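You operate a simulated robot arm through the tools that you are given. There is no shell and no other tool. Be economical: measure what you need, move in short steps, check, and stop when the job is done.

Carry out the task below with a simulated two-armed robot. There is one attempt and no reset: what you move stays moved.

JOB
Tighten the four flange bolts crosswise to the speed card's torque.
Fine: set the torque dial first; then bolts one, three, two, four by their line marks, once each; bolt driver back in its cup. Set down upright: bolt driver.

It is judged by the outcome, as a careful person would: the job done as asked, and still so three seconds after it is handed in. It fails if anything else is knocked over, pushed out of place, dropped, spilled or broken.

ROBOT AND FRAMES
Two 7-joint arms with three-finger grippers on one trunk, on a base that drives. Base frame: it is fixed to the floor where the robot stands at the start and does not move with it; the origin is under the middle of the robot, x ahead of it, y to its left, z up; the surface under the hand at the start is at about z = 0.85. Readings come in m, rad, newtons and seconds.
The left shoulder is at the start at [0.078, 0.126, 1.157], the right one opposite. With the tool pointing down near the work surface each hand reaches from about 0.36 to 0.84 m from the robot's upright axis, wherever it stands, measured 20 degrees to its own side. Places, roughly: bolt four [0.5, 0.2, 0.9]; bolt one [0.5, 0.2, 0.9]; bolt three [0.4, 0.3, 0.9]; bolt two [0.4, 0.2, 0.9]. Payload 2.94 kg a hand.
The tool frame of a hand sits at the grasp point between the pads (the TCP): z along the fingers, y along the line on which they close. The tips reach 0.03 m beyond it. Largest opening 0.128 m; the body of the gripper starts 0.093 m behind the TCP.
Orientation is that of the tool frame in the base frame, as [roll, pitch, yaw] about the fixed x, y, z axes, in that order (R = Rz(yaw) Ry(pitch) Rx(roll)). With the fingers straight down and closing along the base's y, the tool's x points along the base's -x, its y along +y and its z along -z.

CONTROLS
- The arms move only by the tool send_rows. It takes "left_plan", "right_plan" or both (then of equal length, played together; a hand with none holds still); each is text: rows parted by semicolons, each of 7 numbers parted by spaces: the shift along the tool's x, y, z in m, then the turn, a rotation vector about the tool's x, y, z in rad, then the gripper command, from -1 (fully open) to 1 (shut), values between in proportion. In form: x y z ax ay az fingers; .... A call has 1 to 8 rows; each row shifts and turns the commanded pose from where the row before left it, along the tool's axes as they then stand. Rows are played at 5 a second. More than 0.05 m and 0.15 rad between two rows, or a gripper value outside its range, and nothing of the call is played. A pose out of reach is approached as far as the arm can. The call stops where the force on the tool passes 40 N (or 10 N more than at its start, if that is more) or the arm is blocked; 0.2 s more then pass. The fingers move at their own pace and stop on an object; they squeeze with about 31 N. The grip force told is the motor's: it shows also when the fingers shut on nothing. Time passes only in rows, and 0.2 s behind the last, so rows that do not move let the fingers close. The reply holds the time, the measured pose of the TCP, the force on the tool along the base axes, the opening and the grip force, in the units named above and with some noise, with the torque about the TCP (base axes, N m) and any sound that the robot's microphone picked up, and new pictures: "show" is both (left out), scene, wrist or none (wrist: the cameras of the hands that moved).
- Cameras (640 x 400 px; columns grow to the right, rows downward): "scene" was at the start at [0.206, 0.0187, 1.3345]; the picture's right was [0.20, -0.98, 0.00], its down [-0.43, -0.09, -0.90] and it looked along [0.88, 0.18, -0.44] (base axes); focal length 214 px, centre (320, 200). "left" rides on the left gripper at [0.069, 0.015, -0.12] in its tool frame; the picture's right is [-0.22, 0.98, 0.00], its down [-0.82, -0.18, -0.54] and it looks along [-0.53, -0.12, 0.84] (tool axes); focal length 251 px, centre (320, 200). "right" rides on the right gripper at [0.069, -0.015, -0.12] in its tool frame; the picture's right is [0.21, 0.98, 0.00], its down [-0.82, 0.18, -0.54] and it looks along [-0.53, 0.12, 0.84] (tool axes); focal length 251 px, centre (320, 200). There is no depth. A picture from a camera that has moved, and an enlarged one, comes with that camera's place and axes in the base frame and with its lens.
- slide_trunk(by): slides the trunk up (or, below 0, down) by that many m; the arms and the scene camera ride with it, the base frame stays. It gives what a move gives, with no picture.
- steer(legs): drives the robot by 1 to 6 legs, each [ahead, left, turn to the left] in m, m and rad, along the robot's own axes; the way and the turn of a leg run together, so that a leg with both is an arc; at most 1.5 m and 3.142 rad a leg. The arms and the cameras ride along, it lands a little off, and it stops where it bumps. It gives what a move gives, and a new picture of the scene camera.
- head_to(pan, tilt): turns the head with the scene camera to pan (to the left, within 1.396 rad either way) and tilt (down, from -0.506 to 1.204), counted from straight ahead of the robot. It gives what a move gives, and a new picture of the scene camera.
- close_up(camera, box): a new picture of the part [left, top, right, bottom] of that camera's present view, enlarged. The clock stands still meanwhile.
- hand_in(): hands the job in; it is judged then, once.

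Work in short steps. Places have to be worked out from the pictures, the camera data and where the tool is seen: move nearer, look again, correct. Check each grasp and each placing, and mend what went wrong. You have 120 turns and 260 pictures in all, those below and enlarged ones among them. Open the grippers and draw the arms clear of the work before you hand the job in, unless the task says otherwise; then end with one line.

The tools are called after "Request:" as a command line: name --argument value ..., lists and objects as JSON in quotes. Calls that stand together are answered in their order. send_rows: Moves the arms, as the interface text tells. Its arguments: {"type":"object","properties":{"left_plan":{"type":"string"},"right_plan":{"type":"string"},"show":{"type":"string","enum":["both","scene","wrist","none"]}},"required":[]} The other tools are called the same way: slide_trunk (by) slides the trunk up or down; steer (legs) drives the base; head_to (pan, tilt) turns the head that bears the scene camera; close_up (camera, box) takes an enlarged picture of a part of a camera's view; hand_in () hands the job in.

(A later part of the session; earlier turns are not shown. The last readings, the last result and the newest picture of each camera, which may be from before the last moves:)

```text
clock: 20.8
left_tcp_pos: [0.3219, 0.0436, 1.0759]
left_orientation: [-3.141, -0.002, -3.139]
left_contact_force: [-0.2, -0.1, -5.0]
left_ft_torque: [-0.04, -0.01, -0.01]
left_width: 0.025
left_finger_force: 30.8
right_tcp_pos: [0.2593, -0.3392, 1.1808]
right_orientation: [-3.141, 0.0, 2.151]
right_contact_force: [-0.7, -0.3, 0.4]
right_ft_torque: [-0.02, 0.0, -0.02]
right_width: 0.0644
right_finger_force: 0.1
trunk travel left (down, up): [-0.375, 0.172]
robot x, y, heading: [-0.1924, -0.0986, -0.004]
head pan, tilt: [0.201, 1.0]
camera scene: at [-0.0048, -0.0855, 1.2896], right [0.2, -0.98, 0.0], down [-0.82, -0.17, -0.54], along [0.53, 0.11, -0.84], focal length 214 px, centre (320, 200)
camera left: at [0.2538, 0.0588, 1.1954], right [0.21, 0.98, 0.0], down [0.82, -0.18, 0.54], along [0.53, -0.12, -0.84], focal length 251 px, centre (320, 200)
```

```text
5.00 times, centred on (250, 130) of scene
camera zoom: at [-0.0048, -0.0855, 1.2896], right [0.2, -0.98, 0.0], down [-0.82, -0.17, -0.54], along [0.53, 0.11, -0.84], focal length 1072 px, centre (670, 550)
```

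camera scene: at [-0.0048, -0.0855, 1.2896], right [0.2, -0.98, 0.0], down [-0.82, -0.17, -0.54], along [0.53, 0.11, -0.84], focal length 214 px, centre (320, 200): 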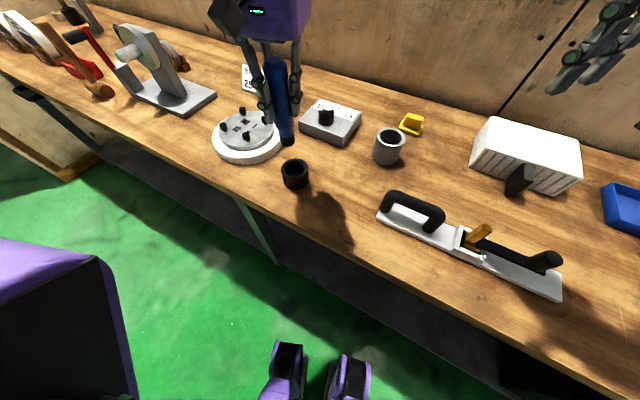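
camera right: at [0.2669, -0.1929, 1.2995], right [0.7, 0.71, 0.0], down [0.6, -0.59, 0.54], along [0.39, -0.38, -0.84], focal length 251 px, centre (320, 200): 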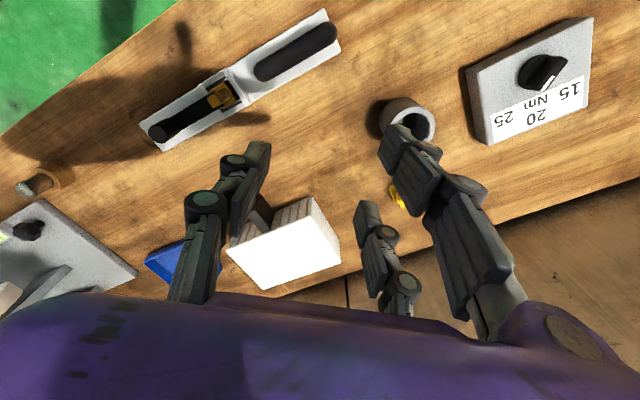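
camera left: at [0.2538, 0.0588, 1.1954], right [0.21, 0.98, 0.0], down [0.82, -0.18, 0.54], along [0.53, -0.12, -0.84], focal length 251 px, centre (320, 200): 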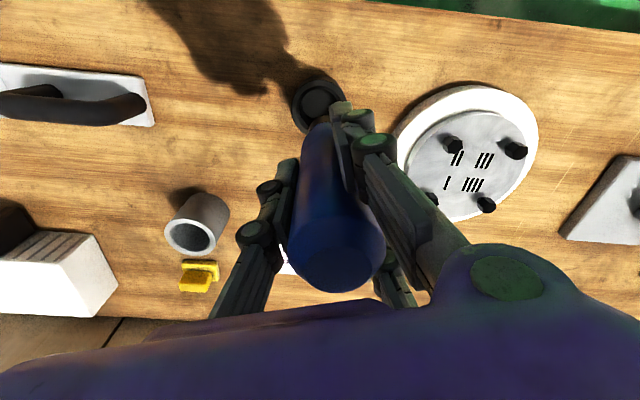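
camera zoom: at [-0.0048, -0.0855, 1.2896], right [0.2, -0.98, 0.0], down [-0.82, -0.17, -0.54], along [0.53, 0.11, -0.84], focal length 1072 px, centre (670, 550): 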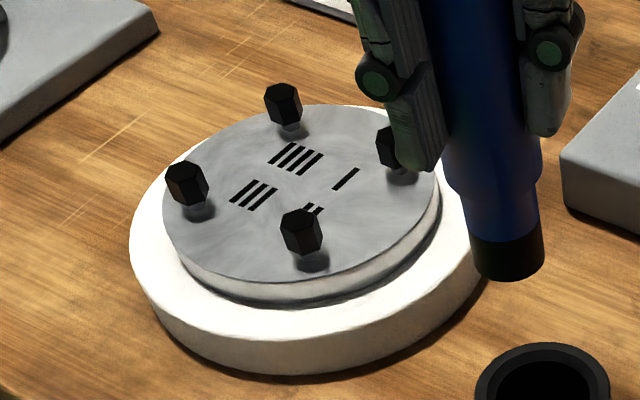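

Estimated bolt-head tops (z≈0.92): I (0.459,0.164), II (0.387,0.188), III (0.410,0.263), IIII (0.481,0.238). I move the driver above bolt I with ~4 cm clearance.

Request:
send_rows --left_plan "-0.0274 0.0241 0 0 0 0 1;-0.0274 0.0241 0 0 0 0 1;-0.0274 0.0241 0 0 0 0 1;-0.0274 0.0241 0 0 0 0 1;-0.0274 0.0241 0 0 0 0 1;0 0 0.01 0 0 0 1;0 0 0 0 0 0 1" --show "both"

Request:
close_up --camera "scene" --box '[200, 60, 300, 170]'

```text
clock: 22.4
left_tcp_pos: [0.4603, 0.1645, 1.0644]
left_orientation: [-3.14, 0.0, -3.14]
left_contact_force: [0.3, -0.5, -6.2]
left_ft_torque: [-0.06, -0.05, 0.03]
left_width: 0.0249
left_finger_force: 31.3
right_tcp_pos: [0.26, -0.3388, 1.1823]
right_orientation: [-3.142, 0.0, 2.151]
right_contact_force: [-0.4, 0.2, -0.6]
right_ft_torque: [-0.02, 0.01, 0.0]
right_width: 0.0638
right_finger_force: 0.1
trunk travel left (down, up): [-0.375, 0.172]
robot x, y, heading: [-0.1865, -0.0987, -0.002]
head pan, tilt: [0.201, 1.0]
camera scene: at [-0.0041, -0.0871, 1.2904], right [0.17, -0.98, 0.0], down [-0.82, -0.15, -0.55], along [0.54, 0.1, -0.84], focal length 214 px, centre (320, 200)
camera left: at [0.3913, 0.1792, 1.1839], right [0.21, 0.98, 0.0], down [0.82, -0.18, 0.54], along [0.53, -0.12, -0.84], focal length 251 px, centre (320, 200)
```

scene: 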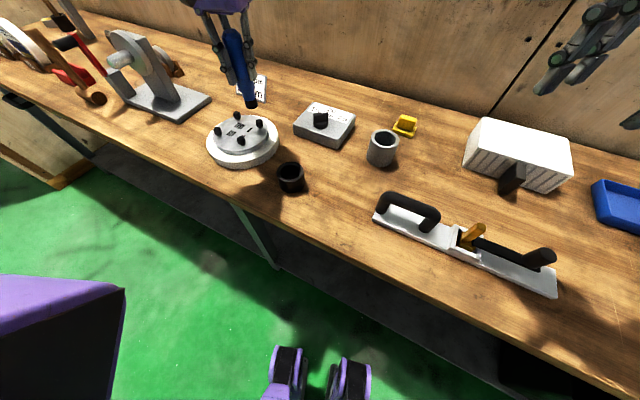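
left: 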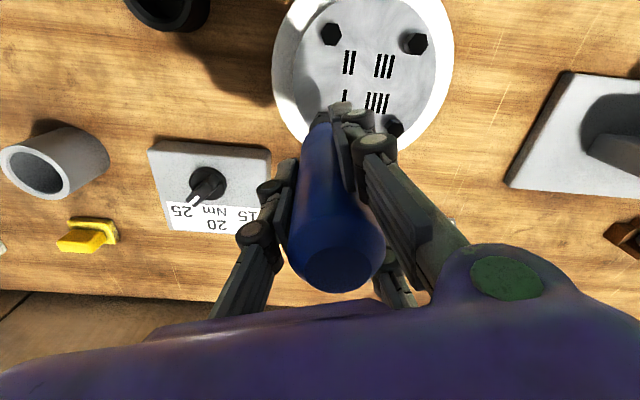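

```text
3.64 times, centred on (250, 115) of scene
camera zoom: at [-0.0041, -0.0871, 1.2904], right [0.17, -0.98, 0.0], down [-0.82, -0.15, -0.55], along [0.54, 0.1, -0.84], focal length 780 px, centre (574, 509)
```

zoom: 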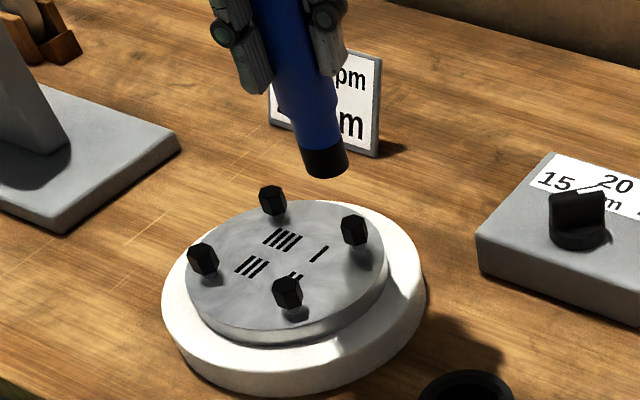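

Scene and hand readings differ by some mm; I refine using the wrist camera view of the bolts.

Request:
close_up --camera "left" --box '[270, 0, 470, 140]'

```text
2.86 times, centred on (370, 70) of left
camera zoom: at [0.3913, 0.1792, 1.1839], right [0.21, 0.98, 0.0], down [0.82, -0.18, 0.54], along [0.53, -0.12, -0.84], focal length 718 px, centre (177, 571)
```

zoom: 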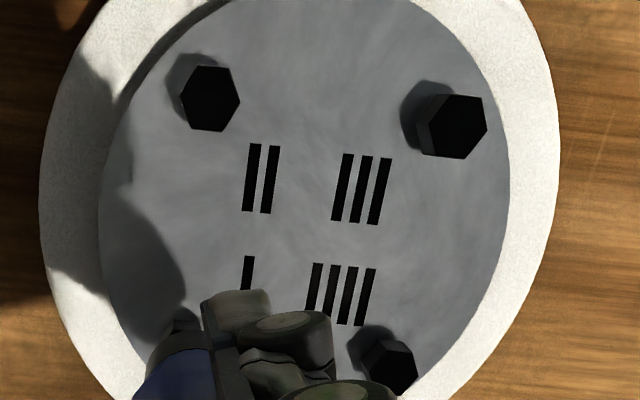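

Refined: I (0.462,0.166), II (0.390,0.190), III (0.413,0.263), IIII (0.4855,0.2395). I go down to just above bolt I and check.

Request:
send_rows --left_plan "-0.002 0.002 0.012 0 0 0 1;0 0 0.012 0 0 0 1;0 0 0 0 0 0 1" --show "none"

Request:
close_up --camera "scene" --box '[200, 70, 290, 150]'

Request:
close_up --camera "right" --box '[0, 0, 640, 400]'

```text
clock: 23.2
left_tcp_pos: [0.4637, 0.1661, 1.0416]
left_orientation: [-3.139, 0.0, -3.14]
left_contact_force: [-0.2, 0.4, -5.8]
left_ft_torque: [-0.01, 0.0, 0.01]
left_width: 0.0252
left_finger_force: 30.9
right_tcp_pos: [0.2599, -0.3391, 1.1804]
right_orientation: [-3.141, -0.001, 2.151]
right_contact_force: [-0.4, 0.6, 0.5]
right_ft_torque: [-0.02, 0.02, 0.04]
right_width: 0.0639
right_finger_force: 0.0
trunk travel left (down, up): [-0.375, 0.172]
robot x, y, heading: [-0.1911, -0.0973, 0.001]
head pan, tilt: [0.201, 1.0]
```

```text
5.00 times, centred on (245, 110) of scene
camera zoom: at [-0.0037, -0.0885, 1.2909], right [0.16, -0.99, 0.0], down [-0.82, -0.13, -0.55], along [0.55, 0.09, -0.83], focal length 1072 px, centre (695, 650)
```

zoom: 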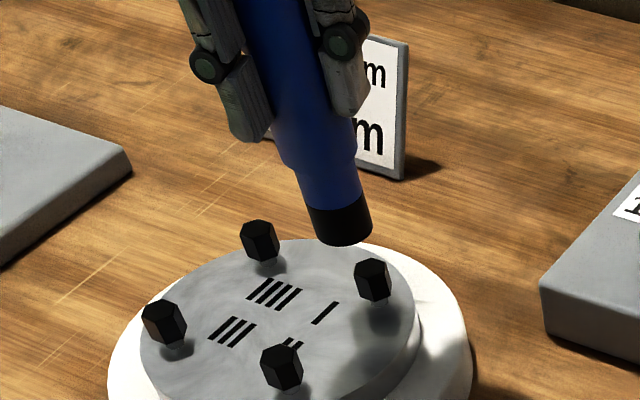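

```text
1.00 times, centred on (320, 200) of right (not enlarged: the box is as wide or as high as the picture)
camera zoom: at [0.2074, -0.29, 1.3], right [0.7, 0.72, 0.0], down [0.6, -0.59, 0.54], along [0.39, -0.38, -0.84], focal length 251 px, centre (320, 200)
```

zoom: 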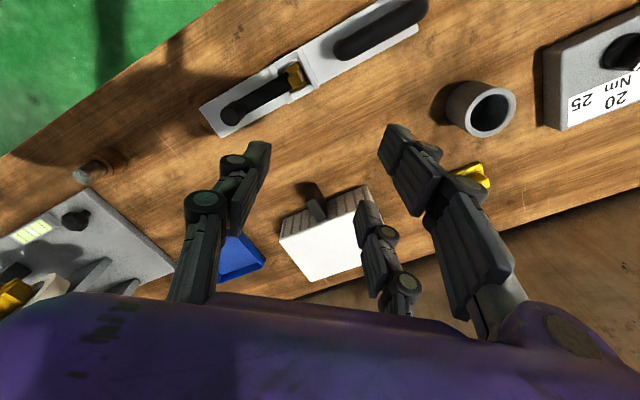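

The scene view hints the bolt may lie several mm to the −y side of the socket; I want a second viewpoint, so I swing the right hand's camera toward the flange.

Request:
send_rows --right_plan "0 0 0 0 0 -0.15 0;0 0 0 0 0 -0.15 0;0 0 0 0 0 -0.15 0;0 0 0 0 0 -0.15 0;0 0 0 0 0 -0.15 0;0 0 0 0 0 -0.15 0;0 0 0 0 0 -0.15 0;0 0 0 0 0 -0.15 0" --show "none"

```text
clock: 25.0
left_tcp_pos: [0.4625, 0.1671, 1.0419]
left_orientation: [-3.141, 0.001, -3.139]
left_contact_force: [-0.5, -0.7, -5.3]
left_ft_torque: [-0.03, -0.02, 0.03]
left_width: 0.0252
left_finger_force: 31.2
right_tcp_pos: [0.2588, -0.3384, 1.1804]
right_orientation: [-3.141, 0.001, -2.93]
right_contact_force: [-0.2, 0.2, 0.0]
right_ft_torque: [0.04, 0.03, -0.01]
right_width: 0.0641
right_finger_force: 0.2
trunk travel left (down, up): [-0.375, 0.172]
robot x, y, heading: [-0.188, -0.0981, 0.0]
head pan, tilt: [0.201, 1.0]
```

Request:
send_rows --right_plan "0 0 0 0 0 -0.15 0;0 0 0 0 0 -0.15 0;0 0 0 0 0 -0.15 0;0 0 0 0 0 -0.15 0;-0.04 0.02 0.02 0 0 0 0;-0.04 0.02 0.02 0 0 0 0;-0.04 0.02 0.02 0 0 0 0;-0.04 0.02 0.02 0 0 0 0" --show "wrist"

```text
clock: 26.8
left_tcp_pos: [0.4639, 0.1686, 1.0406]
left_orientation: [-3.138, -0.002, -3.139]
left_contact_force: [0.8, 1.0, -6.7]
left_ft_torque: [-0.05, 0.01, 0.01]
left_width: 0.0248
left_finger_force: 31.2
right_tcp_pos: [0.3131, -0.1667, 1.0994]
right_orientation: [-3.141, -0.003, -2.332]
right_contact_force: [0.3, -0.1, 0.0]
right_ft_torque: [-0.06, 0.04, -0.02]
right_width: 0.0639
right_finger_force: 0.0
trunk travel left (down, up): [-0.375, 0.172]
robot x, y, heading: [-0.1892, -0.0967, 0.007]
head pan, tilt: [0.201, 1.0]
camera right: at [0.2754, -0.227, 1.2187], right [-0.85, 0.52, 0.0], down [0.44, 0.72, 0.54], along [0.28, 0.46, -0.84], focal length 251 px, centre (320, 200)
```

right: 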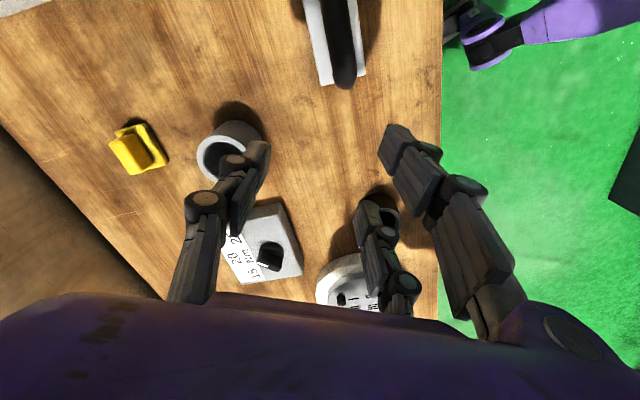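

The flange hides behind the gripper; pitching the right hand up ~35° will show it between the fingers.

Request:
send_rows --right_plan "0 0 0 0 -0.15 0 -1;0 0 0 0 -0.15 0 -1;0 0 0 0 -0.15 0 -1;0 0 0 0 -0.15 0 -1;0 0 0 0 0 0 -1" --show "wrist"

```text
clock: 28.0
left_tcp_pos: [0.4617, 0.1666, 1.0403]
left_orientation: [-3.14, 0.001, -3.14]
left_contact_force: [-0.8, 0.9, -5.4]
left_ft_torque: [-0.04, 0.05, 0.0]
left_width: 0.0249
left_finger_force: 30.6
right_tcp_pos: [0.3117, -0.1687, 1.0998]
right_orientation: [3.142, 0.6, -2.333]
right_contact_force: [-0.2, 0.1, -0.5]
right_ft_torque: [-0.02, 0.01, 0.0]
right_width: 0.1278
right_finger_force: 0.2
trunk travel left (down, up): [-0.375, 0.172]
robot x, y, heading: [-0.189, -0.1012, -0.003]
head pan, tilt: [0.201, 1.0]
camera right: at [0.2361, -0.2685, 1.1597], right [-0.83, 0.55, -0.12], down [0.13, 0.39, 0.91], along [0.55, 0.74, -0.4], focal length 251 px, centre (320, 200)
```

right: 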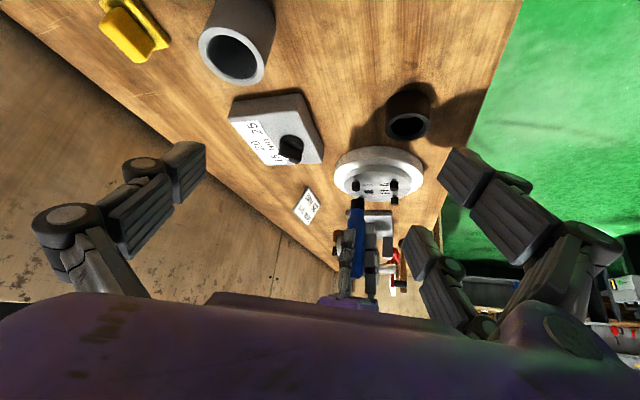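

Useful (upside-down) side view. Zoom in.

Request:
close_up --camera "right" --box '[320, 140, 430, 230]'

Request:
close_up --camera "scene" --box '[200, 70, 290, 150]'

```text
4.44 times, centred on (375, 185) of right
camera zoom: at [0.2361, -0.2685, 1.1597], right [-0.83, 0.55, -0.12], down [0.13, 0.39, 0.91], along [0.55, 0.74, -0.4], focal length 1118 px, centre (76, 267)
```

zoom: 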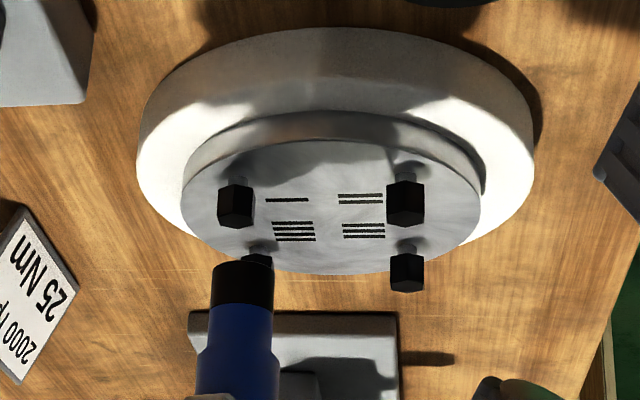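

```text
5.00 times, centred on (245, 110) of scene
camera zoom: at [-0.003, -0.0876, 1.291], right [0.16, -0.99, 0.0], down [-0.82, -0.13, -0.56], along [0.55, 0.09, -0.83], focal length 1072 px, centre (695, 650)
```

zoom: 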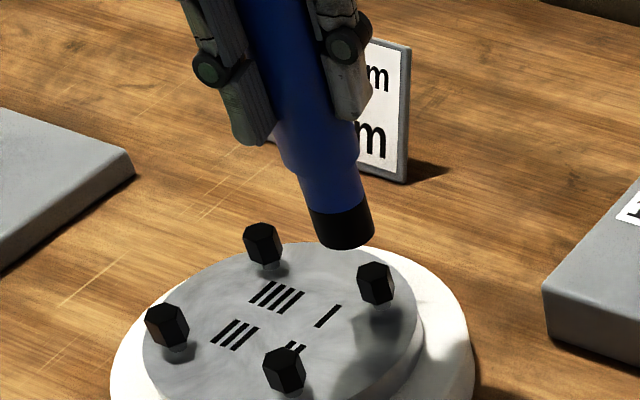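

From both views the bolt head lies about (+1.5, −7.5, −26) mm from the socket mouth. I correct and lower by 12 mm, then recheck.

Request:
send_rows --left_plan "-0.0015 -0.0075 0 0 0 0 1;0 0 0.012 0 0 0 1;0 0 0 0 0 0 1;0 0 0 0 0 0 1" --show "none"

Request:
close_up --camera "right" --box '[340, 155, 410, 215]'

Request:
close_up --camera "scene" --box '[215, 80, 285, 140]'

```text
clock: 29.0
left_tcp_pos: [0.4638, 0.1602, 1.0292]
left_orientation: [-3.14, -0.001, -3.139]
left_contact_force: [0.4, 0.2, -5.0]
left_ft_torque: [0.0, -0.02, 0.0]
left_width: 0.0249
left_finger_force: 30.6
right_tcp_pos: [0.3127, -0.1687, 1.1017]
right_orientation: [-3.14, 0.601, -2.334]
right_contact_force: [0.1, -0.4, -0.7]
right_ft_torque: [-0.01, -0.02, -0.02]
right_width: 0.128
right_finger_force: 0.0
trunk travel left (down, up): [-0.375, 0.172]
robot x, y, heading: [-0.1883, -0.1017, -0.001]
head pan, tilt: [0.201, 1.0]
```

```text
6.67 times, centred on (375, 185) of right
camera zoom: at [0.2359, -0.2689, 1.1598], right [-0.83, 0.55, -0.12], down [0.13, 0.39, 0.91], along [0.54, 0.74, -0.4], focal length 1676 px, centre (-47, 300)
```

zoom: 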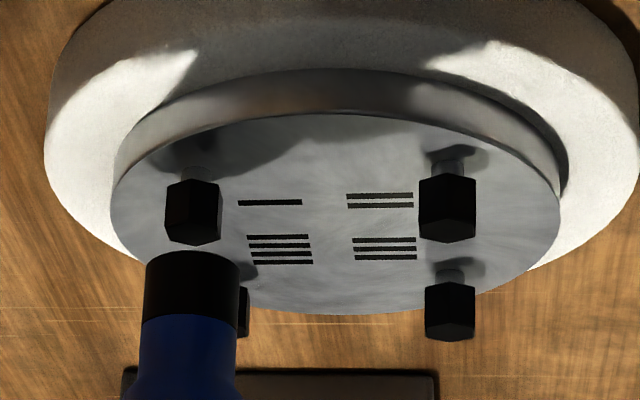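

```text
6.67 times, centred on (250, 110) of scene
camera zoom: at [-0.0024, -0.0902, 1.2918], right [0.13, -0.99, 0.0], down [-0.82, -0.11, -0.56], along [0.56, 0.07, -0.83], focal length 1430 px, centre (787, 800)
```

zoom: 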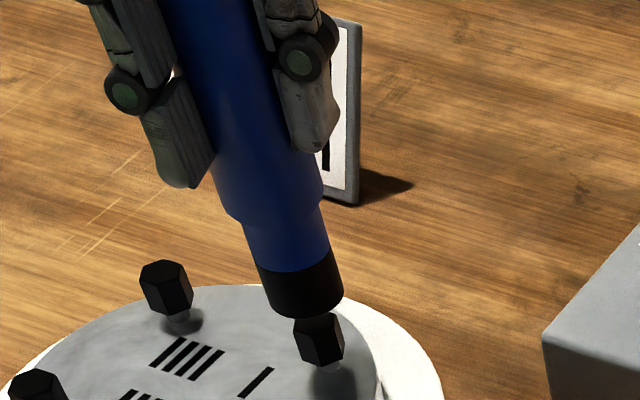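

Nearly aligned; residual about (−1.5, −3.5) mm. I correct and lower 5 mm.

Request:
send_rows --left_plan "0.001 -0.0033 0 0 0 0 1;0 0 0.005 0 0 0 1;0 0 0 0 0 0 1;0 0 0 0 0 0 1" --show "none"

Request:
close_up --camera "right" --box '[340, 155, 410, 215]'

Request:
close_up --camera "scene" --box '[215, 80, 285, 140]'

```text
clock: 30.0
left_tcp_pos: [0.4623, 0.1569, 1.025]
left_orientation: [-3.14, 0.001, -3.139]
left_contact_force: [-0.5, -0.1, -5.8]
left_ft_torque: [-0.02, 0.02, -0.02]
left_width: 0.0248
left_finger_force: 31.4
right_tcp_pos: [0.3116, -0.1678, 1.1014]
right_orientation: [3.141, 0.599, -2.335]
right_contact_force: [-0.4, -0.1, -0.6]
right_ft_torque: [0.04, 0.03, 0.0]
right_width: 0.1278
right_finger_force: 0.1
trunk travel left (down, up): [-0.375, 0.172]
robot x, y, heading: [-0.1896, -0.1004, -0.005]
head pan, tilt: [0.201, 1.0]
```

```text
6.67 times, centred on (375, 185) of right
camera zoom: at [0.2358, -0.269, 1.1598], right [-0.83, 0.55, -0.12], down [0.13, 0.39, 0.91], along [0.54, 0.74, -0.4], focal length 1676 px, centre (-47, 300)
```

zoom: 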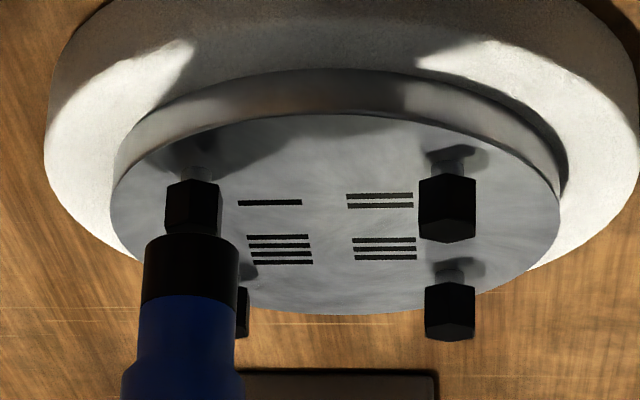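

```text
6.67 times, centred on (250, 110) of scene
camera zoom: at [-0.0022, -0.0907, 1.2919], right [0.12, -0.99, 0.0], down [-0.82, -0.1, -0.57], along [0.56, 0.07, -0.82], focal length 1430 px, centre (787, 800)
```

zoom: 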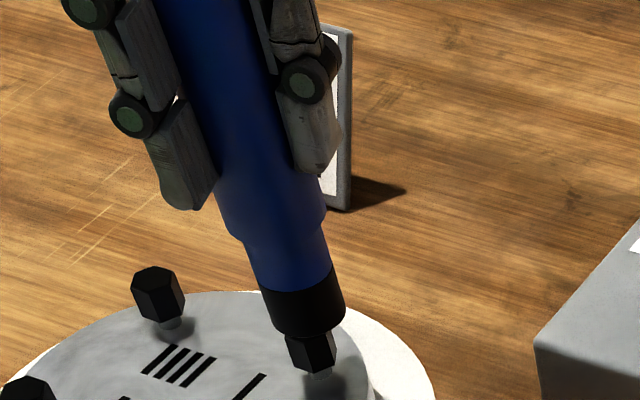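

Aligned in both views. I descend slowly onto the bolt head, watching force.

Request:
send_rows --left_plan "0 0 0.004 0 0 0 1;0 0 0.004 0 0 0 1;0 0 0.004 0 0 0 1;0 0 0 0 0 0 1" --show "none"

Request:
close_up --camera "right" --box '[340, 155, 410, 215]'

Request:
close_up --camera "scene" --box '[215, 80, 285, 140]'

```text
clock: 31.0
left_tcp_pos: [0.4631, 0.1547, 1.0157]
left_orientation: [-3.14, 0.008, -3.14]
left_contact_force: [1.1, 3.6, 16.3]
left_ft_torque: [0.75, -0.14, 0.03]
left_width: 0.0248
left_finger_force: 31.1
right_tcp_pos: [0.3101, -0.1686, 1.1013]
right_orientation: [3.141, 0.601, -2.332]
right_contact_force: [-0.2, 0.7, -0.4]
right_ft_torque: [0.0, -0.01, 0.03]
right_width: 0.1281
right_finger_force: 0.1
trunk travel left (down, up): [-0.375, 0.172]
robot x, y, heading: [-0.1913, -0.1013, -0.001]
head pan, tilt: [0.201, 1.0]
```

```text
6.67 times, centred on (375, 185) of right
camera zoom: at [0.234, -0.2693, 1.1607], right [-0.83, 0.55, -0.12], down [0.13, 0.39, 0.91], along [0.55, 0.74, -0.4], focal length 1676 px, centre (-47, 300)
```

zoom: 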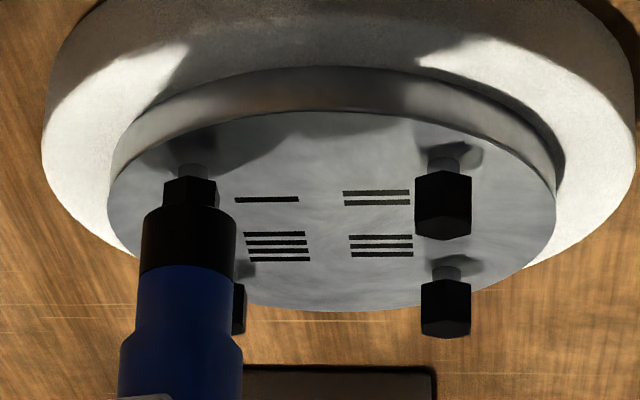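

```text
6.67 times, centred on (250, 110) of scene
camera zoom: at [-0.004, -0.0916, 1.2927], right [0.11, -0.99, 0.0], down [-0.82, -0.09, -0.57], along [0.57, 0.06, -0.82], focal length 1430 px, centre (787, 800)
```

zoom: 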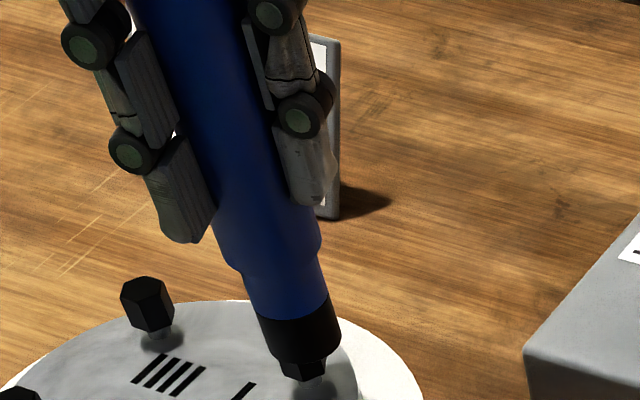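

Contact (~22 N) with the socket over the head. I now turn clockwise with slight downward pressure and watch/listen.

Request:
send_rows --left_plan "0 0 0.001 0 0 0.12 1;0 0 0 0 0 0.12 1;0 0 0 0 0 0.12 1;0 0 0 0 0 0.12 1;0 0 0 0 0 0 1" --show "none"

Request:
close_up --camera "right" --box '[340, 155, 410, 215]'

```text
clock: 32.2
left_tcp_pos: [0.4605, 0.1535, 1.0146]
left_orientation: [-3.142, 0.006, 2.72]
left_contact_force: [-6.0, -6.1, 26.1]
left_ft_torque: [-0.18, 0.2, -0.04]
left_width: 0.025
left_finger_force: 31.2
left hand out of reach, approached as far as the arm can: row 4
right_tcp_pos: [0.3102, -0.1699, 1.1022]
right_orientation: [-3.141, 0.601, -2.332]
right_contact_force: [0.3, 0.9, 0.0]
right_ft_torque: [-0.01, 0.03, 0.02]
right_width: 0.1279
right_finger_force: 0.1
trunk travel left (down, up): [-0.375, 0.172]
robot x, y, heading: [-0.1906, -0.1042, 0.003]
head pan, tilt: [0.201, 1.0]
```

```text
6.67 times, centred on (375, 185) of right
camera zoom: at [0.2325, -0.2708, 1.1609], right [-0.83, 0.55, -0.12], down [0.12, 0.39, 0.91], along [0.55, 0.74, -0.39], focal length 1676 px, centre (-47, 300)
```

zoom: 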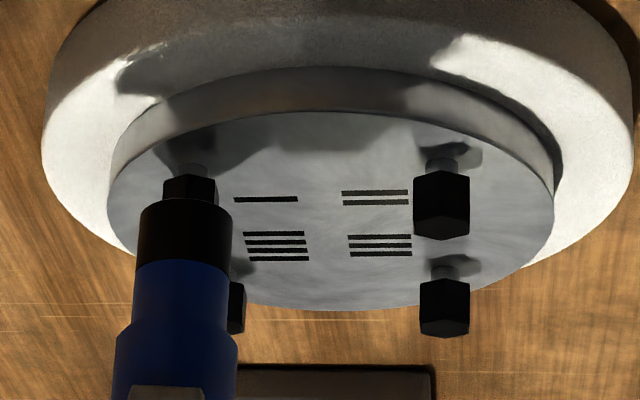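

No sound or resisting torque yet, and yaw reached a joint limit at −0.42 rad. I zoom in to see if the head is inside the socket and turned.

Request:
close_up --camera "right" --box '[350, 165, 382, 185]'

Request:
close_up --camera "scene" --box '[225, 100, 265, 145]'

```text
16.00 times, centred on (366, 175) of right
camera zoom: at [0.2325, -0.2708, 1.1609], right [-0.83, 0.55, -0.12], down [0.12, 0.39, 0.91], along [0.55, 0.74, -0.39], focal length 4023 px, centre (-416, 600)
```

zoom: 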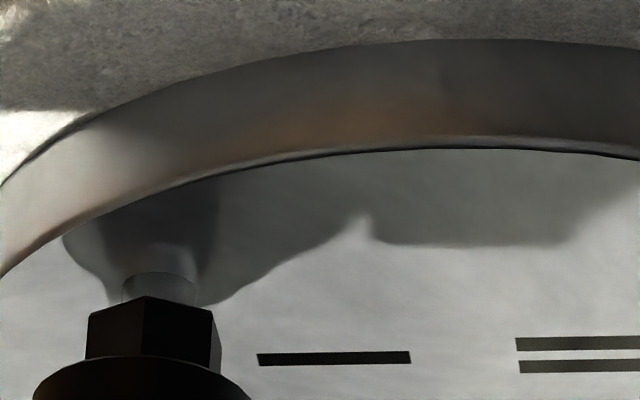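

```text
8.89 times, centred on (245, 122) of scene
camera zoom: at [-0.0086, -0.0875, 1.2903], right [0.2, -0.98, 0.0], down [-0.82, -0.17, -0.54], along [0.53, 0.11, -0.84], focal length 1906 px, centre (987, 889)
```

zoom: 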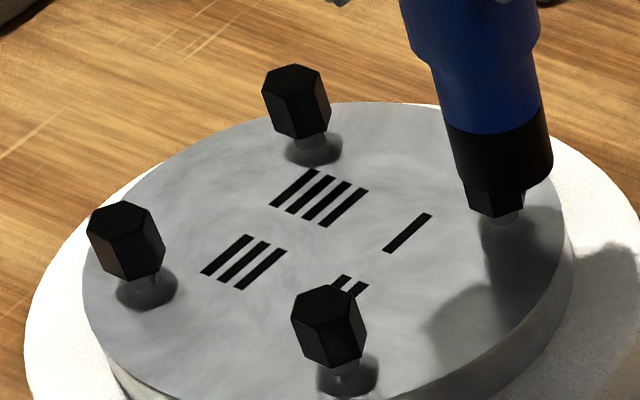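

The socket swallows the head and the bolt turned with it. More turning is needed: lift off, wind the wrist back counter-clockwise, re-engage with more range.

Request:
send_rows --left_plan "0 0 -0.012 0 0 0 1;0 0 -0.012 0 0 0 1;0 0 0 0 0 -0.15 1;0 0 0 0 0 -0.15 1;0 0 0 0 0 -0.15 1;0 0 0 0 0 -0.15 1;0 0 0 0 0 -0.15 1;0 0 0 0 0 -0.15 1" --show "none"

Request:
send_rows --left_plan "0 0 0 0 0 -0.15 1;0 0 0 0 0 -0.15 1;0 0 0 0 0 -0.15 1;0 0 0 0 0 -0.15 1;0 0 0 0 0 -0.15 1;0 0 0 0 0 -0.15 1;0 0 0 0 0 0 1" --show "both"

Request:
close_up --camera "right" --box '[340, 155, 410, 215]'

Request:
close_up --camera "scene" --box '[215, 80, 285, 150]'

```text
clock: 34.0
left_tcp_pos: [0.462, 0.1573, 1.0353]
left_orientation: [-3.14, 0.001, -2.658]
left_contact_force: [0.8, -0.5, -5.6]
left_ft_torque: [-0.04, -0.02, 0.03]
left_width: 0.025
left_finger_force: 30.8
right_tcp_pos: [0.3121, -0.1688, 1.1016]
right_orientation: [-3.141, 0.599, -2.334]
right_contact_force: [0.2, 0.7, -0.6]
right_ft_torque: [0.0, 0.02, -0.02]
right_width: 0.128
right_finger_force: 0.0
trunk travel left (down, up): [-0.375, 0.172]
robot x, y, heading: [-0.1933, -0.094, 0.005]
head pan, tilt: [0.201, 1.0]
```

```text
clock: 35.6
left_tcp_pos: [0.4629, 0.1565, 1.0341]
left_orientation: [3.141, -0.001, -1.758]
left_contact_force: [-0.4, 0.3, -5.4]
left_ft_torque: [0.0, -0.01, -0.03]
left_width: 0.0247
left_finger_force: 30.3
right_tcp_pos: [0.313, -0.1685, 1.1011]
right_orientation: [3.141, 0.602, -2.333]
right_contact_force: [-0.7, -0.3, 0.6]
right_ft_torque: [0.03, 0.03, 0.0]
right_width: 0.1281
right_finger_force: 0.0
trunk travel left (down, up): [-0.375, 0.172]
robot x, y, heading: [-0.1924, -0.0996, 0.001]
head pan, tilt: [0.201, 1.0]
camera scene: at [-0.0031, -0.0757, 1.2951], right [0.32, -0.95, 0.0], down [-0.76, -0.26, -0.6], along [0.57, 0.19, -0.8], focal length 214 px, centre (320, 200)
camera left: at [0.4353, 0.0905, 1.1544], right [-0.92, 0.39, 0.0], down [0.33, 0.77, 0.54], along [0.21, 0.5, -0.84], focal length 251 px, centre (320, 200)
```

scene: 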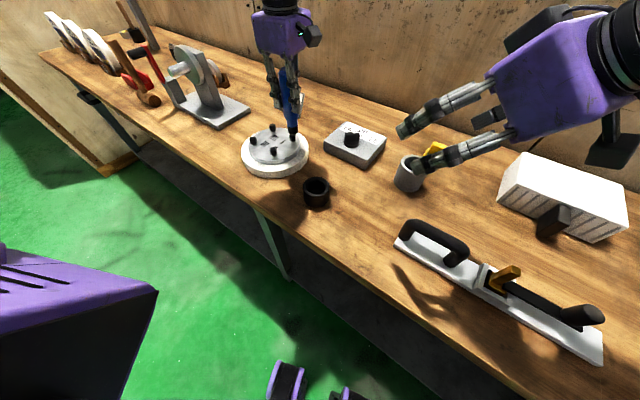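
left: 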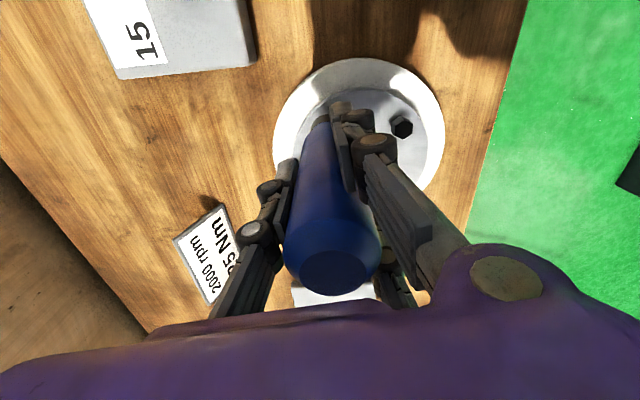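

```text
6.67 times, centred on (375, 185) of right
camera zoom: at [0.2358, -0.269, 1.1598], right [-0.83, 0.55, -0.12], down [0.13, 0.39, 0.91], along [0.54, 0.74, -0.4], focal length 1676 px, centre (-47, 300)
```

zoom: 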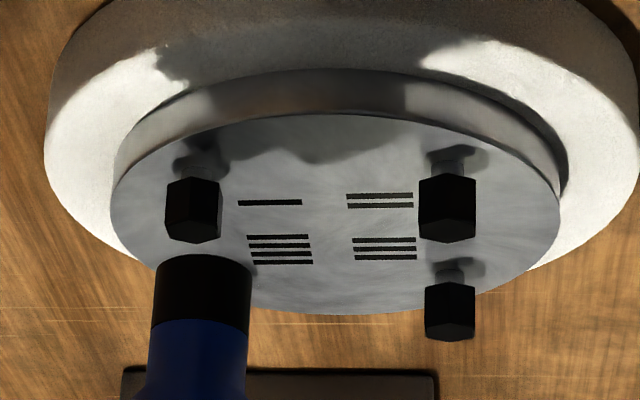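

```text
5.71 times, centred on (250, 115) of scene
camera zoom: at [-0.0031, -0.0757, 1.2951], right [0.32, -0.95, 0.0], down [-0.76, -0.26, -0.6], along [0.57, 0.19, -0.8], focal length 1226 px, centre (720, 686)
```

zoom: 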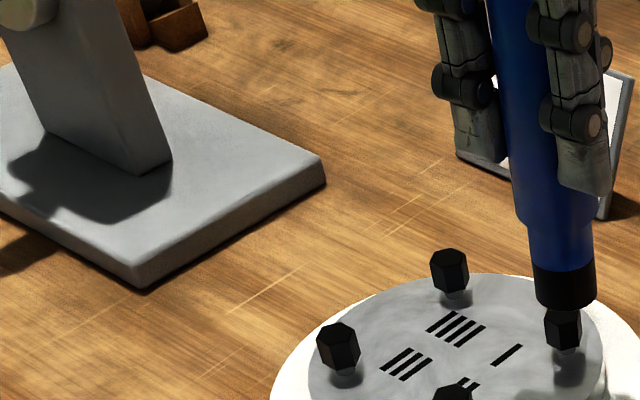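

The driver sits ~9 mm off-centre along the finger-closing axis, so its tip orbits with yaw; for bolt I at this yaw the TCP should be ≈(0.470,0.164). I shift and lower a bit, then check.

Request:
send_rows --left_plan "-0.0086 -0.006 0 0 0 0 1;0 0 0.008 0 0 0 1;0 0 0 0 0 0 1;0 0 0 0 0 0 1" --show "none"

Request:
close_up --camera "right" --box '[340, 155, 410, 215]'

Request:
close_up --camera "scene" --box '[260, 90, 330, 160]'

```text
clock: 36.6
left_tcp_pos: [0.4702, 0.1636, 1.0256]
left_orientation: [-3.141, -0.001, -1.761]
left_contact_force: [-1.0, 0.6, -5.0]
left_ft_torque: [-0.03, -0.03, 0.0]
left_width: 0.0246
left_finger_force: 31.2
right_tcp_pos: [0.3122, -0.169, 1.0999]
right_orientation: [-3.141, 0.6, -2.334]
right_contact_force: [-0.5, 0.3, 0.5]
right_ft_torque: [0.0, 0.02, -0.02]
right_width: 0.128
right_finger_force: 0.3
trunk travel left (down, up): [-0.375, 0.172]
robot x, y, heading: [-0.1891, -0.0962, 0.005]
head pan, tilt: [0.201, 1.0]
```

```text
6.67 times, centred on (375, 185) of right
camera zoom: at [0.2358, -0.269, 1.1598], right [-0.83, 0.55, -0.12], down [0.13, 0.39, 0.91], along [0.54, 0.74, -0.4], focal length 1676 px, centre (-47, 300)
```

zoom: 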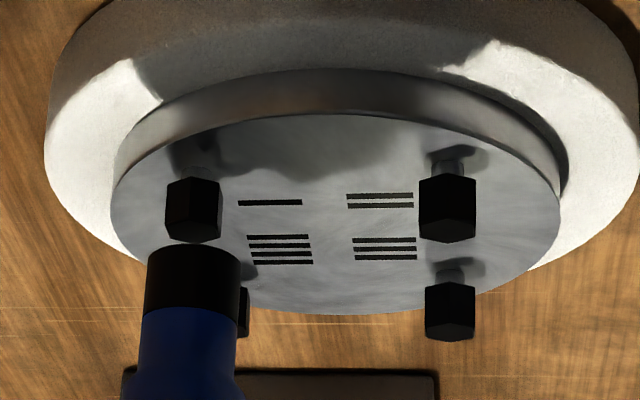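

```text
5.71 times, centred on (295, 125) of scene
camera zoom: at [-0.0036, -0.0797, 1.2928], right [0.27, -0.96, 0.0], down [-0.79, -0.22, -0.58], along [0.56, 0.16, -0.82], focal length 1226 px, centre (463, 629)
```

zoom: 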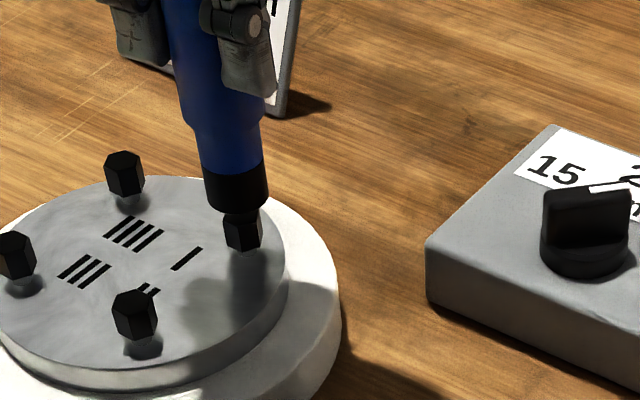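

Aligned in both views. Lower onto the head and begin the clockwise turn, pivoting about the socket.

Request:
send_rows --left_plan "0 0 0.004 0 0 0 1;0 0 0.004 0 0 0 1;0 0 0.003 0 0 0 1;0.0013 0 0 0 0 0.14 1;0.0013 0 0 0 0 0.14 1;0.0013 0 0 0 0 0.14 1;0.0013 0 0 0 0 0.14 1;0 0 0 0 0 0 1" --show "none"

Request:
close_up --camera "right" --box '[340, 155, 410, 215]'

```text
clock: 38.4
left_tcp_pos: [0.4677, 0.1588, 1.0166]
left_orientation: [3.141, -0.002, -2.324]
left_contact_force: [0.3, -0.9, -4.8]
left_ft_torque: [-0.02, -0.05, -0.01]
left_width: 0.0247
left_finger_force: 31.4
right_tcp_pos: [0.3122, -0.1683, 1.1004]
right_orientation: [-3.141, 0.6, -2.334]
right_contact_force: [-0.3, -0.4, -0.1]
right_ft_torque: [-0.02, 0.03, 0.03]
right_width: 0.1279
right_finger_force: 0.1
trunk travel left (down, up): [-0.375, 0.172]
robot x, y, heading: [-0.1901, -0.1018, 0.003]
head pan, tilt: [0.201, 1.0]
```

```text
6.67 times, centred on (375, 185) of right
camera zoom: at [0.2358, -0.269, 1.1598], right [-0.83, 0.55, -0.12], down [0.13, 0.39, 0.91], along [0.54, 0.74, -0.4], focal length 1676 px, centre (-47, 300)
```

zoom: 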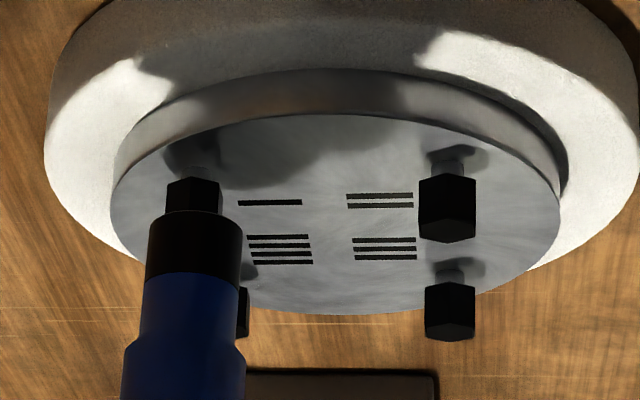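

No contact yet at z=1.0166. Lower 6 mm more, then turn.

Request:
send_rows --left_plan "0 0 0.003 0 0 0 1;0 0 0.003 0 0 0 1;0.0013 0 0 0 0 0.14 1;0.0013 0 0 0 0 0.14 1;0.0013 0 0 0 0 0.14 1;0 0 0 0 0 0 1" --show "none"

Request:
close_up --camera "right" --box '[340, 155, 410, 215]'

```text
clock: 39.8
left_tcp_pos: [0.4673, 0.1587, 1.0085]
left_orientation: [-3.141, 0.0, -2.741]
left_contact_force: [9.8, 9.2, -8.0]
left_ft_torque: [0.82, -0.95, -0.02]
left_width: 0.0246
left_finger_force: 30.3
right_tcp_pos: [0.3127, -0.1674, 1.0993]
right_orientation: [-3.142, 0.598, -2.334]
right_contact_force: [0.6, -0.1, -0.5]
right_ft_torque: [0.03, -0.02, -0.01]
right_width: 0.128
right_finger_force: 0.1
trunk travel left (down, up): [-0.375, 0.172]
robot x, y, heading: [-0.1888, -0.0998, 0.0]
head pan, tilt: [0.201, 1.0]
```

```text
6.67 times, centred on (375, 185) of right
camera zoom: at [0.2372, -0.2678, 1.1595], right [-0.83, 0.55, -0.12], down [0.13, 0.4, 0.91], along [0.54, 0.74, -0.4], focal length 1676 px, centre (-47, 300)
```

zoom: 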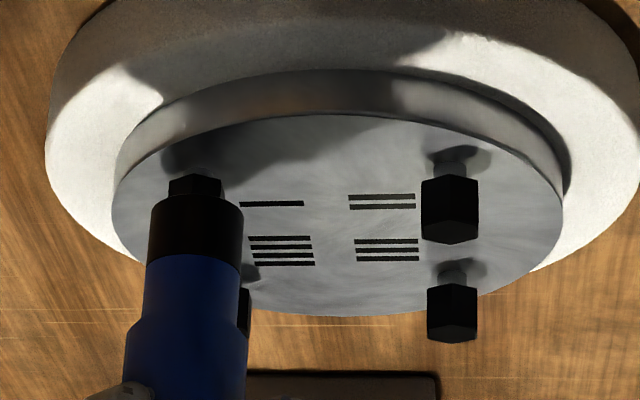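

Socket dropped on the head (z 1.0085), with sideways loads from my pivot estimate. I ease those, press a bit deeper, and keep turning.

Request:
send_rows --left_plan "-0.002 0.0008 0.003 0 0 0 1;0 0 0.003 0 0 0 1;0.001 0 0 0 0 0.14 1;0.001 0 0 0 0 0.14 1;0.001 0 0 0 0 0.14 1;0.001 0 0 0 0 0.14 1;0 0 0 0 0 0 1" --show "none"

Request:
close_up --camera "right" --box '[340, 155, 410, 215]'

```text
clock: 41.4
left_tcp_pos: [0.4629, 0.1587, 1.0018]
left_orientation: [-3.139, -0.001, 2.981]
left_contact_force: [0.4, 6.8, -5.9]
left_ft_torque: [0.55, -0.05, 0.0]
left_width: 0.0249
left_finger_force: 31.3
right_tcp_pos: [0.3132, -0.1675, 1.1008]
right_orientation: [-3.14, 0.601, -2.333]
right_contact_force: [-0.1, 0.3, 0.0]
right_ft_torque: [-0.01, 0.01, 0.03]
right_width: 0.1278
right_finger_force: 0.2
trunk travel left (down, up): [-0.375, 0.172]
robot x, y, heading: [-0.1919, -0.0982, -0.003]
head pan, tilt: [0.201, 1.0]
```

```text
6.67 times, centred on (375, 185) of right
camera zoom: at [0.2359, -0.2683, 1.1599], right [-0.83, 0.55, -0.12], down [0.13, 0.39, 0.91], along [0.54, 0.74, -0.4], focal length 1676 px, centre (-47, 300)
```

zoom: 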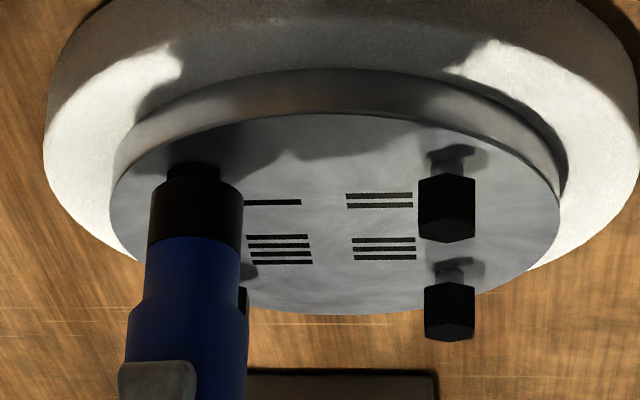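

Deeper and still free vertically; continue down until it seats.

Request:
send_rows --left_plan "0 0.001 0.003 0 0 0 1;0 0 0.003 0 0 0 1;0 0 0.003 0 0 0 1;0 0 0 0 0 0 1" --show "none"

Request:
close_up --camera "right" --box '[340, 155, 410, 215]'

Request:
close_up --camera "scene" --box '[215, 80, 285, 150]'

```text
clock: 42.4
left_tcp_pos: [0.4628, 0.1578, 0.9943]
left_orientation: [-3.14, 0.001, 2.983]
left_contact_force: [2.1, 2.0, -3.4]
left_ft_torque: [0.23, -0.14, -0.02]
left_width: 0.0247
left_finger_force: 31.0
right_tcp_pos: [0.3116, -0.1684, 1.1013]
right_orientation: [-3.142, 0.598, -2.333]
right_contact_force: [-0.5, -0.1, -0.3]
right_ft_torque: [-0.01, -0.01, 0.01]
right_width: 0.1282
right_finger_force: 0.1
trunk travel left (down, up): [-0.375, 0.172]
robot x, y, heading: [-0.1891, -0.0986, 0.001]
head pan, tilt: [0.201, 1.0]
```

```text
6.67 times, centred on (375, 185) of right
camera zoom: at [0.2359, -0.2688, 1.1598], right [-0.83, 0.55, -0.12], down [0.13, 0.39, 0.91], along [0.54, 0.74, -0.4], focal length 1676 px, centre (-47, 300)
```

zoom: 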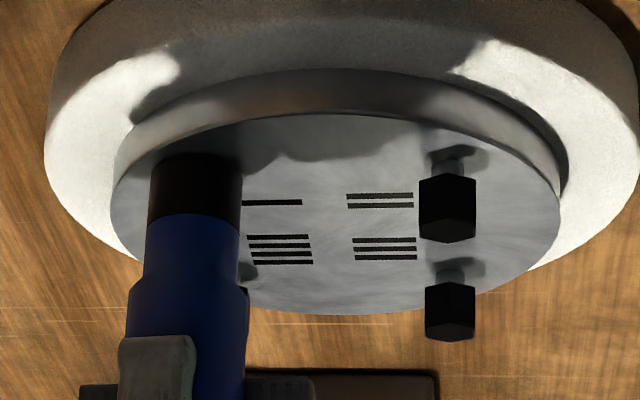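

```text
5.71 times, centred on (250, 115) of scene
camera zoom: at [-0.004, -0.0795, 1.2923], right [0.27, -0.96, 0.0], down [-0.79, -0.22, -0.57], along [0.55, 0.16, -0.82], focal length 1226 px, centre (720, 686)
```

zoom: 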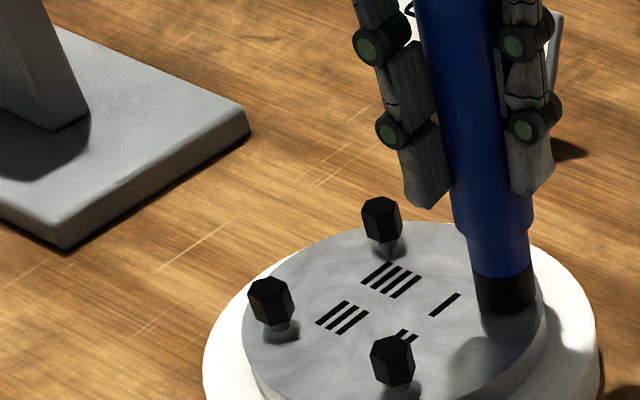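

The socket now covers the head. Press slightly and turn toward the limit, watching torque.

Request:
send_rows --left_plan "0 0 0.003 0 0 0 1;0 0 0.002 0 0 0 1;0.001 0 0 0 0 0.1 1;0.001 0 0 0 0 0.1 1;0 0 0 0 0 0 1" --show "none"

```text
clock: 43.6
left_tcp_pos: [0.4613, 0.1579, 0.9926]
left_orientation: [3.141, 0.007, 2.782]
left_contact_force: [11.3, 4.2, 25.3]
left_ft_torque: [0.16, -0.74, 0.0]
left_width: 0.0248
left_finger_force: 31.0
right_tcp_pos: [0.3104, -0.1697, 1.1015]
right_orientation: [-3.141, 0.6, -2.334]
right_contact_force: [-0.2, 0.0, 0.8]
right_ft_torque: [-0.02, -0.01, 0.01]
right_width: 0.1282
right_finger_force: 0.1
trunk travel left (down, up): [-0.375, 0.172]
robot x, y, heading: [-0.1875, -0.0961, 0.002]
head pan, tilt: [0.201, 1.0]
```

Seated at z≈0.9926 (30 N down). No click yet, so I lift clear, rewind counter-clockwise about the socket axis, for a full seated turn.

Request:
send_rows --left_plan "0 0 -0.02 0 0 0 1;0 0 -0.02 0 0 0 1;-0.0013 0 0 0 0 -0.15 1;-0.0013 0 0 0 0 -0.15 1;-0.0013 0 0 0 0 -0.15 1;-0.0013 0 0 0 0 -0.15 1;-0.0013 0 0 0 0 -0.15 1;-0.0013 0 0 0 0 -0.15 1" --show "none"

Request:
send_rows --left_plan "-0.0013 0 0 0 0 -0.15 1;-0.0013 0 0 0 0 -0.15 1;-0.0013 0 0 0 0 -0.15 1;-0.0013 0 0 0 0 -0.15 1;-0.0013 0 0 0 0 -0.15 1;-0.0013 0 0 0 0 -0.15 1;-0.0013 0 0 0 0 -0.15 1;-0.0013 0 0 0 0 -0.15 1" --show "none"

Request:
close_up --camera "right" --box '[340, 155, 410, 215]'

Request:
close_up --camera "scene" --box '[215, 80, 315, 170]'

```text
clock: 45.4
left_tcp_pos: [0.4685, 0.1588, 1.0292]
left_orientation: [3.141, -0.002, -2.598]
left_contact_force: [0.2, 0.1, -5.9]
left_ft_torque: [-0.03, -0.02, 0.01]
left_width: 0.0247
left_finger_force: 31.2
right_tcp_pos: [0.312, -0.1678, 1.1013]
right_orientation: [3.141, 0.599, -2.334]
right_contact_force: [0.0, 0.6, 0.6]
right_ft_torque: [-0.02, 0.03, -0.02]
right_width: 0.128
right_finger_force: 0.0
trunk travel left (down, up): [-0.375, 0.172]
robot x, y, heading: [-0.1879, -0.1007, 0.001]
head pan, tilt: [0.201, 1.0]
```

```text
clock: 47.2
left_tcp_pos: [0.4747, 0.1679, 1.0291]
left_orientation: [-3.141, -0.001, -1.398]
left_contact_force: [-0.8, 0.0, -6.1]
left_ft_torque: [-0.02, -0.02, 0.02]
left_width: 0.0246
left_finger_force: 31.4
right_tcp_pos: [0.3121, -0.1689, 1.1007]
right_orientation: [3.141, 0.601, -2.334]
right_contact_force: [0.3, 0.7, 0.9]
right_ft_torque: [-0.02, -0.03, 0.0]
right_width: 0.128
right_finger_force: 0.0
trunk travel left (down, up): [-0.375, 0.172]
robot x, y, heading: [-0.1883, -0.0955, -0.001]
head pan, tilt: [0.201, 1.0]
```

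```text
6.67 times, centred on (375, 185) of right
camera zoom: at [0.2357, -0.269, 1.1598], right [-0.83, 0.55, -0.12], down [0.13, 0.39, 0.91], along [0.54, 0.74, -0.4], focal length 1676 px, centre (-47, 300)
```

zoom: 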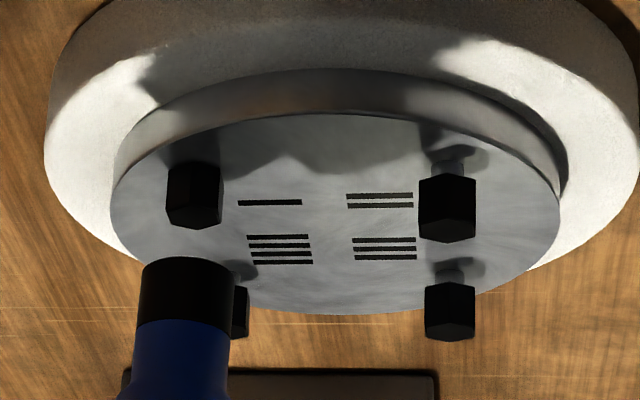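

```text
4.44 times, centred on (265, 125) of scene
camera zoom: at [-0.0049, -0.0815, 1.2909], right [0.25, -0.97, 0.0], down [-0.8, -0.21, -0.56], along [0.54, 0.14, -0.83], focal length 953 px, centre (564, 533)
```

zoom: 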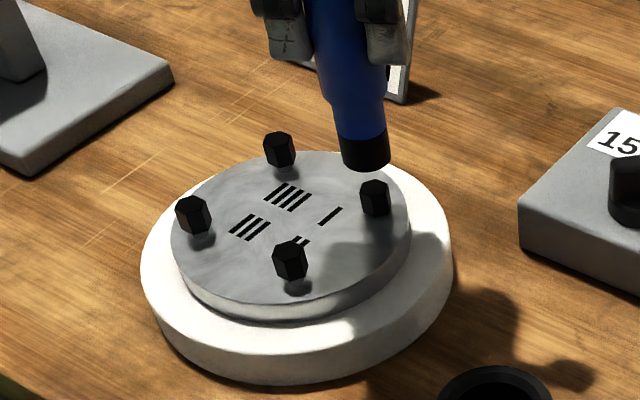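

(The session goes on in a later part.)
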